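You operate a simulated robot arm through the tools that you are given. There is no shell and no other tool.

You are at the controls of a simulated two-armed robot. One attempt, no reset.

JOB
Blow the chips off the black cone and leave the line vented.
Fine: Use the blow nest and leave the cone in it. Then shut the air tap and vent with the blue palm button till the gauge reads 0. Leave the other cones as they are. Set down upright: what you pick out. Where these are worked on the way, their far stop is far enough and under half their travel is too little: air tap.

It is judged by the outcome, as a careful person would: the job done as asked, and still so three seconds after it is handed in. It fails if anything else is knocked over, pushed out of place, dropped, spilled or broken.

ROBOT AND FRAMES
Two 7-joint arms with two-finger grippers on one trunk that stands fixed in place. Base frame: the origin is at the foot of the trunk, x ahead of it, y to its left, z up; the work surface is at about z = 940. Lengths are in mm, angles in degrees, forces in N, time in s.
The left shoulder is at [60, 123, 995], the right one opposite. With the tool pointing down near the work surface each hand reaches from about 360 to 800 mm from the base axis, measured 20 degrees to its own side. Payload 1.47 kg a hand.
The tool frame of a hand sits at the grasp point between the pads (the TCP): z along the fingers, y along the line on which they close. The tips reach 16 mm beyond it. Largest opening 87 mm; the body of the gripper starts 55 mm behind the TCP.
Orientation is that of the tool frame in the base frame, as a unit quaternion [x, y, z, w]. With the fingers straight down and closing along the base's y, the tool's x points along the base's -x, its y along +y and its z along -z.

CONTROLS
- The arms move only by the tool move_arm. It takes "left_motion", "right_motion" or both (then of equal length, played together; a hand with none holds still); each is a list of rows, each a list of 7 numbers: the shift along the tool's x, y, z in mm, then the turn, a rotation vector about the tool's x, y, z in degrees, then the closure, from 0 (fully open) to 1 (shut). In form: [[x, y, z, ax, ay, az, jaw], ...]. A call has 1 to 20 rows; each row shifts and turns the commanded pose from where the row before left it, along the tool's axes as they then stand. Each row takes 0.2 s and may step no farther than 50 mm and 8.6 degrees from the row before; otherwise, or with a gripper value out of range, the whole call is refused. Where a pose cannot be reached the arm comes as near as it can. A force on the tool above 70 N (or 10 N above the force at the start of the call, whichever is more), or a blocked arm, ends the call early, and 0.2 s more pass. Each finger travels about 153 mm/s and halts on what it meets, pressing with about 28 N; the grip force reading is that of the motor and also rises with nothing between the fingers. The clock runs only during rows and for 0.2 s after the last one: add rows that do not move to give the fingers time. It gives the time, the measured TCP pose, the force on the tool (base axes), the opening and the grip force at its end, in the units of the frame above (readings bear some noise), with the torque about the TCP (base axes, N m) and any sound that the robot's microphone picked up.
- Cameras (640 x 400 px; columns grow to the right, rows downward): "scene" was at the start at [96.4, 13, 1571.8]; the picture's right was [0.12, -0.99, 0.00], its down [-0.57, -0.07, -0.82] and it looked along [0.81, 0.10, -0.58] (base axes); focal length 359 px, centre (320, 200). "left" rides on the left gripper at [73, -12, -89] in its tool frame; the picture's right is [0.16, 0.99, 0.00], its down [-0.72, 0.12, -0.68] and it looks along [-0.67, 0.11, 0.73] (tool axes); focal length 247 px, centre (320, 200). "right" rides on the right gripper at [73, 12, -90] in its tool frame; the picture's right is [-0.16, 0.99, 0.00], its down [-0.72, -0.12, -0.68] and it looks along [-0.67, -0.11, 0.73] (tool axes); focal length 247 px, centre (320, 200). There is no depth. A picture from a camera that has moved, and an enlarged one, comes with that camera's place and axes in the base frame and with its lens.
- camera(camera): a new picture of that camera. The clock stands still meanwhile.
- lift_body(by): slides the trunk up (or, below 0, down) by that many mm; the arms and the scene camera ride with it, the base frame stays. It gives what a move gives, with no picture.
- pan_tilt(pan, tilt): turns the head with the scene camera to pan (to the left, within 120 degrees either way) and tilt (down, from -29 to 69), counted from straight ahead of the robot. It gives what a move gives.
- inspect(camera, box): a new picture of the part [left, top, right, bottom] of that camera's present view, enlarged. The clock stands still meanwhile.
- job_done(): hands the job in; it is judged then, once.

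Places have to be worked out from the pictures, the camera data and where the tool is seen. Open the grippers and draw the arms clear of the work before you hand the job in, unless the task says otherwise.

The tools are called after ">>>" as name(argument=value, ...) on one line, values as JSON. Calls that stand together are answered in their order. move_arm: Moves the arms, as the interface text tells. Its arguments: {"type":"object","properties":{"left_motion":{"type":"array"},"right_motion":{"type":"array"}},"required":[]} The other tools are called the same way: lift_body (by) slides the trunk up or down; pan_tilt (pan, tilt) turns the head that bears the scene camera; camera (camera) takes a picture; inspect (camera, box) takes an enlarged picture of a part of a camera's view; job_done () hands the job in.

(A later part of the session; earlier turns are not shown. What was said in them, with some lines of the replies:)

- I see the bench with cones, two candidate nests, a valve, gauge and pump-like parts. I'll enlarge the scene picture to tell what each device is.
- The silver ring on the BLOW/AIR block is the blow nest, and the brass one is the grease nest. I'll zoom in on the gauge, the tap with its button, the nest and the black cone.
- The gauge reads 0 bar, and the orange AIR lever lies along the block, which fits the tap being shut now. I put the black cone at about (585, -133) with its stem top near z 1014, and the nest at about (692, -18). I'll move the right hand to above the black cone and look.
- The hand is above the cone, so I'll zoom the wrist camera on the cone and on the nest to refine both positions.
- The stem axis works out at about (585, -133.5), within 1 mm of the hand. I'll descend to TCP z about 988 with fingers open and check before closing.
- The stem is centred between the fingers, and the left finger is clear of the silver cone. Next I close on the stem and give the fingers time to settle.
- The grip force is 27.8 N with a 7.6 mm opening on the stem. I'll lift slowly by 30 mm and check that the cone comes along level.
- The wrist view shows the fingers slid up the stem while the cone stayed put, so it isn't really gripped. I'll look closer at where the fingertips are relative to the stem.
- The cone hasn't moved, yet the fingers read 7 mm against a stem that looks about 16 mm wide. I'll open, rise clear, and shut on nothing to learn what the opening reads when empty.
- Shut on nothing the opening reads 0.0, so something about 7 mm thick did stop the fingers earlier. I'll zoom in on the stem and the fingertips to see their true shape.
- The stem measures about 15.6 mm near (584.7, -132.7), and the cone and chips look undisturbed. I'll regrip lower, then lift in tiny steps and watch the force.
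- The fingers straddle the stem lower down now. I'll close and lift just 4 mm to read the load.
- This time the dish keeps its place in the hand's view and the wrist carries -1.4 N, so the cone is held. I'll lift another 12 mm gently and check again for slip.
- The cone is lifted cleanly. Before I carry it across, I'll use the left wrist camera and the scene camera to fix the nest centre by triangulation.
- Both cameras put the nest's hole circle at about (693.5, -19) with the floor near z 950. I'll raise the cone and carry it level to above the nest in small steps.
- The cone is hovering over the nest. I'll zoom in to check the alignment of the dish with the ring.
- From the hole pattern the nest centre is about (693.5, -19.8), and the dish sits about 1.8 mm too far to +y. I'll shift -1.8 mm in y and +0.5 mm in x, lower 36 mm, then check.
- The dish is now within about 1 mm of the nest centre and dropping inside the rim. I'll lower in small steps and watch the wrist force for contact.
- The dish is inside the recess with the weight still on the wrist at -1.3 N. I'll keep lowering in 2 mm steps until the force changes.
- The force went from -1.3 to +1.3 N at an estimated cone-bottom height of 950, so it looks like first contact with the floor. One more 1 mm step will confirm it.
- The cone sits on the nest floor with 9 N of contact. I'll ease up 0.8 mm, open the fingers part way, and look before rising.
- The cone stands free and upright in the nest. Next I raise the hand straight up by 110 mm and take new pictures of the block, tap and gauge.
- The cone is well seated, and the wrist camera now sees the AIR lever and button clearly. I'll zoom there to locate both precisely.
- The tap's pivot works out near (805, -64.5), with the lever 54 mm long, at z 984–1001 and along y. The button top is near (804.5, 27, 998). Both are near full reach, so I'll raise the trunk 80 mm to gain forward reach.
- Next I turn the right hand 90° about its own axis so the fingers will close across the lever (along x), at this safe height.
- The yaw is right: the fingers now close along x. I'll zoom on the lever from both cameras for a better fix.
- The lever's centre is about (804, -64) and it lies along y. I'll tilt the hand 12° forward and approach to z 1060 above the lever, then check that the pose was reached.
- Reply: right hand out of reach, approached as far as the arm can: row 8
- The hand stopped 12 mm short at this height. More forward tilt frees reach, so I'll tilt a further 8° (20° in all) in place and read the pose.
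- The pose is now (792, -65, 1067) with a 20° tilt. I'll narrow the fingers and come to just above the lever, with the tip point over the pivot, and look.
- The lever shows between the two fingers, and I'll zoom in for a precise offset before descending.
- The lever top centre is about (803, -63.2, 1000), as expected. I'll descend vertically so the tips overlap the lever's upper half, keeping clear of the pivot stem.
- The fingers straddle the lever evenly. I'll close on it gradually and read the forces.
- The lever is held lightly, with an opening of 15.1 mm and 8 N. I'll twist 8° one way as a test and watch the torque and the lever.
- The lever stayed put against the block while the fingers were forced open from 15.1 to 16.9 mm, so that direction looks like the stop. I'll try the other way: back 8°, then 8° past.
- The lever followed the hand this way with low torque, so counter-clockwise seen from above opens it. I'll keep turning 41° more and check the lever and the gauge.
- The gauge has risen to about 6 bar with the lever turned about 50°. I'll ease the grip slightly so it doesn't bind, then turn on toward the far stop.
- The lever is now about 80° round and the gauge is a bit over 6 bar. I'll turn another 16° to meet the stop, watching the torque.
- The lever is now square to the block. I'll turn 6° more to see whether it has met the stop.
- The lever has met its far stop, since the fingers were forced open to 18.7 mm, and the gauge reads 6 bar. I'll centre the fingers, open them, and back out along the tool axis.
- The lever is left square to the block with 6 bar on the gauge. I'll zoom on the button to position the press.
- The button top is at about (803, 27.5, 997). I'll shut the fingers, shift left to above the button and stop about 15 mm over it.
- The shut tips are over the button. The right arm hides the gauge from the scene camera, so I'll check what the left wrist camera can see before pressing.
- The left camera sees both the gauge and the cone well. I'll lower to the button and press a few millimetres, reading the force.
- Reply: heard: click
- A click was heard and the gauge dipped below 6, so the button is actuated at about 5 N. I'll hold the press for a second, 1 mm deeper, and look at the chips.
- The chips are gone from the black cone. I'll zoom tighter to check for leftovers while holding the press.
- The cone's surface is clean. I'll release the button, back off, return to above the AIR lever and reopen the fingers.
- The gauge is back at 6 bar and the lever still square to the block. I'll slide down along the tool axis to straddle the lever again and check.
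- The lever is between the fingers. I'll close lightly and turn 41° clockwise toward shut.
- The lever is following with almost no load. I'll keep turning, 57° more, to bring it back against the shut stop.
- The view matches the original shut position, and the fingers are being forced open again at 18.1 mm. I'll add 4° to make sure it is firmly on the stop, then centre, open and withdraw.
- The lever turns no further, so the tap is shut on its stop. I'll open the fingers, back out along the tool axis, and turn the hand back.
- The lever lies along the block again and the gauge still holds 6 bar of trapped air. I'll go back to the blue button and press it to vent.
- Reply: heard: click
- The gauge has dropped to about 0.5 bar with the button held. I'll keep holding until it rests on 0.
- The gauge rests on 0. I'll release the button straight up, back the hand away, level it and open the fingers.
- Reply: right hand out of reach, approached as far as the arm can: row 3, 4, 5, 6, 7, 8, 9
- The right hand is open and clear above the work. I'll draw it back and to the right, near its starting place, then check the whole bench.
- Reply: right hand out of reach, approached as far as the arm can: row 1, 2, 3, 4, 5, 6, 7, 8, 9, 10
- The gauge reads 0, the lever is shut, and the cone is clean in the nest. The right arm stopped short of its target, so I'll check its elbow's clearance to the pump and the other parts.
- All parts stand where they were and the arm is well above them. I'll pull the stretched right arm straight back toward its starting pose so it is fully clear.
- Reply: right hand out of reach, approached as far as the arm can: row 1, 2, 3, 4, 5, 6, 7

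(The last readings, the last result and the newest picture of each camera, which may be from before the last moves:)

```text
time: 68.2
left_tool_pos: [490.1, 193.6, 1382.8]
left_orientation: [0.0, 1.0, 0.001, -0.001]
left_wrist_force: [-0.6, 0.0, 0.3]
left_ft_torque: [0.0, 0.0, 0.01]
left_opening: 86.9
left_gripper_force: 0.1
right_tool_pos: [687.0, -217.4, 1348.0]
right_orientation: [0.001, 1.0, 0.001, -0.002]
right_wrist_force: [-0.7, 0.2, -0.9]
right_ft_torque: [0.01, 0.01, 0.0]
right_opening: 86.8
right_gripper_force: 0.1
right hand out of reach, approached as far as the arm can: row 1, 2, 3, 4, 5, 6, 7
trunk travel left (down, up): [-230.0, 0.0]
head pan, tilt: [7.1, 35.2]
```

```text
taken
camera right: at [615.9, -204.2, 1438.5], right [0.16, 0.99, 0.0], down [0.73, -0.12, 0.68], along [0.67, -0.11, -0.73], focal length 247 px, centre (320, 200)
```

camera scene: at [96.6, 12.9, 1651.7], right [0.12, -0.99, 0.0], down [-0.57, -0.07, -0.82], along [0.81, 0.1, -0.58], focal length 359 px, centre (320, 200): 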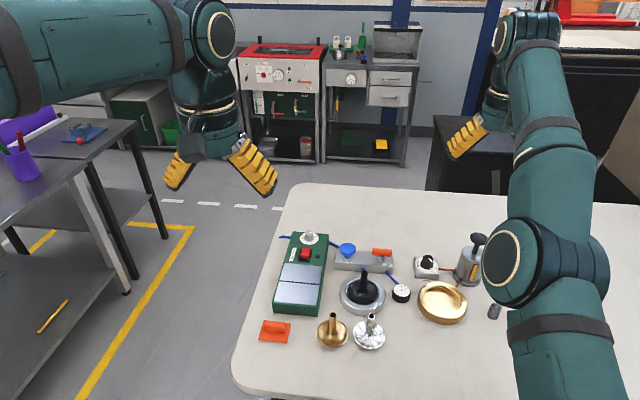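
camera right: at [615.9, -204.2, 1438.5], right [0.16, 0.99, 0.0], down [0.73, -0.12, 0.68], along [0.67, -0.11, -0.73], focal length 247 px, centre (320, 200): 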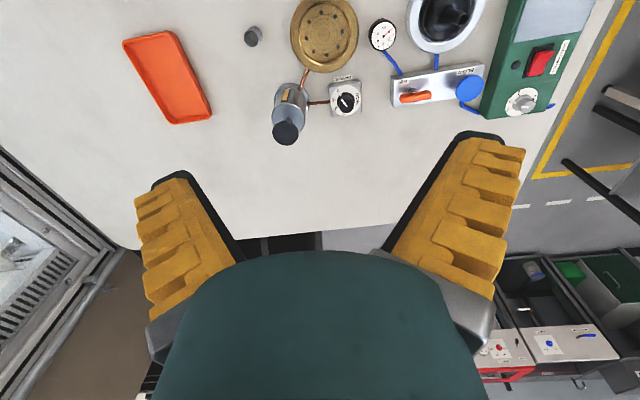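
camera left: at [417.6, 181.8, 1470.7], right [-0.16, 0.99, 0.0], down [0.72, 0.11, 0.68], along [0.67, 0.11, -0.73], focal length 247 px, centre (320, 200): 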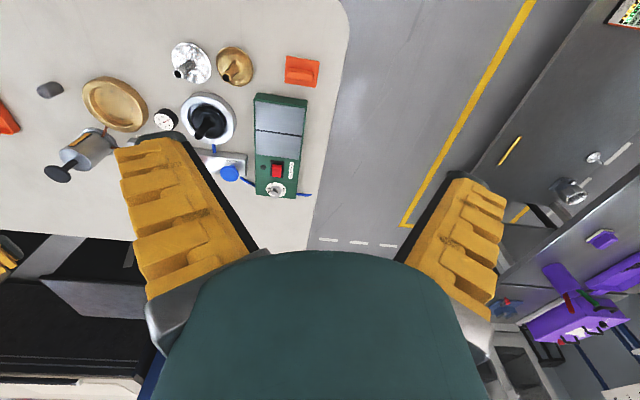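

The arm is stretched straight but its hand is open and about 300 mm above everything. I'll take a last close look at the cone, tap, button and gauge before handing in.

>>> inspect(camera="scene", box=[325, 232, 415, 320])

>>> inspect(camera="scene", box=[300, 300, 400, 360])

>>> inspect(camera="right", box=[360, 0, 500, 120])

```text
4.55 times, centred on (370, 276) of scene
camera zoom: at [96.6, 12.9, 1651.7], right [0.12, -0.99, 0.0], down [-0.57, -0.07, -0.82], along [0.81, 0.1, -0.58], focal length 1632 px, centre (93, -146)
```

zoom: 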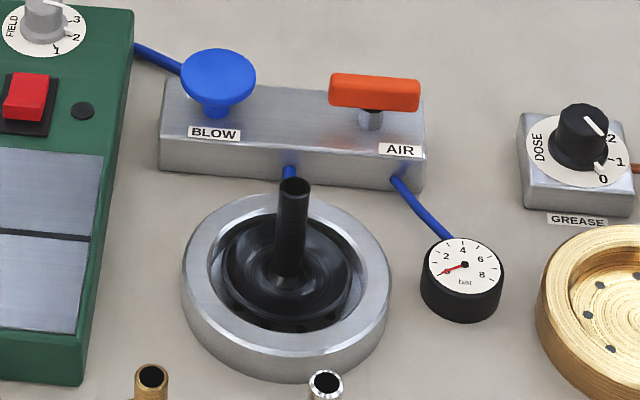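

```text
6.40 times, centred on (350, 330) of scene
camera zoom: at [96.6, 12.9, 1651.7], right [0.12, -0.99, 0.0], down [-0.57, -0.07, -0.82], along [0.81, 0.1, -0.58], focal length 2298 px, centre (128, -632)
```

zoom: 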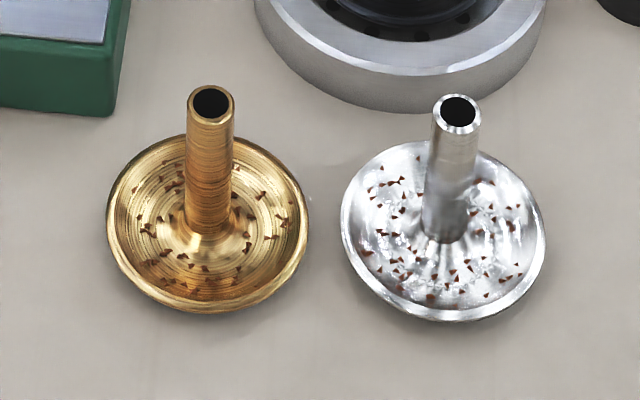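

```text
3.33 times, centred on (430, 60) of right
camera zoom: at [615.9, -204.2, 1438.5], right [0.16, 0.99, 0.0], down [0.73, -0.12, 0.68], along [0.67, -0.11, -0.73], focal length 823 px, centre (-47, 667)
```

zoom: 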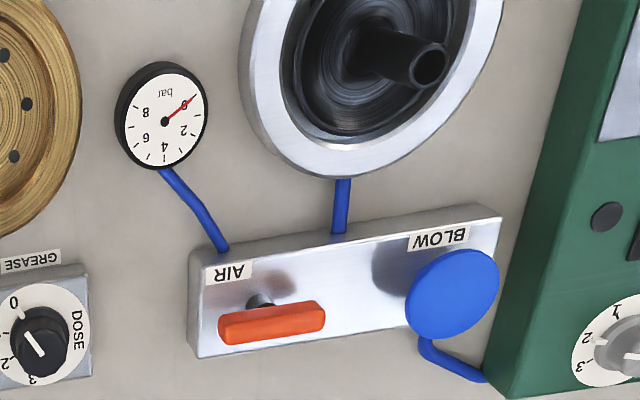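

The black cone is clean and upright in the blow nest. The AIR tap is shut on its stop, the button is up, and the gauge reads 0. The brass and silver cones are as they were, and both grippers are open and clear, so I hand the job in.

>>> job_done()

```text
The job is handed in.
```

The black cone is blown clean and left standing upright in the blow nest. The AIR tap is shut on its stop, and the gauge reads 0.

- **Blowing:** I placed the cone in the nest, opened the tap to its far stop (6 bar), and held the blue button about 2 seconds. No chips were left on the cone in the close-up view.
- **Venting:** I shut the tap, then held the blue button until the gauge rested on 0. It still read 0 after the button was released.
- **Other parts:** The brass and silver cones still have their chips, and I saw nothing knocked over or out of place.
- **First grip:** My first grip on the cone slipped without lifting it and nudged it about 2 mm on the bench. The second, lower grip held.
- **Arms:** Both grippers are open. The right arm would not pull back to its starting pose and was left stretched out straight. Its hand is about 400 mm above the bench, clear of the work.
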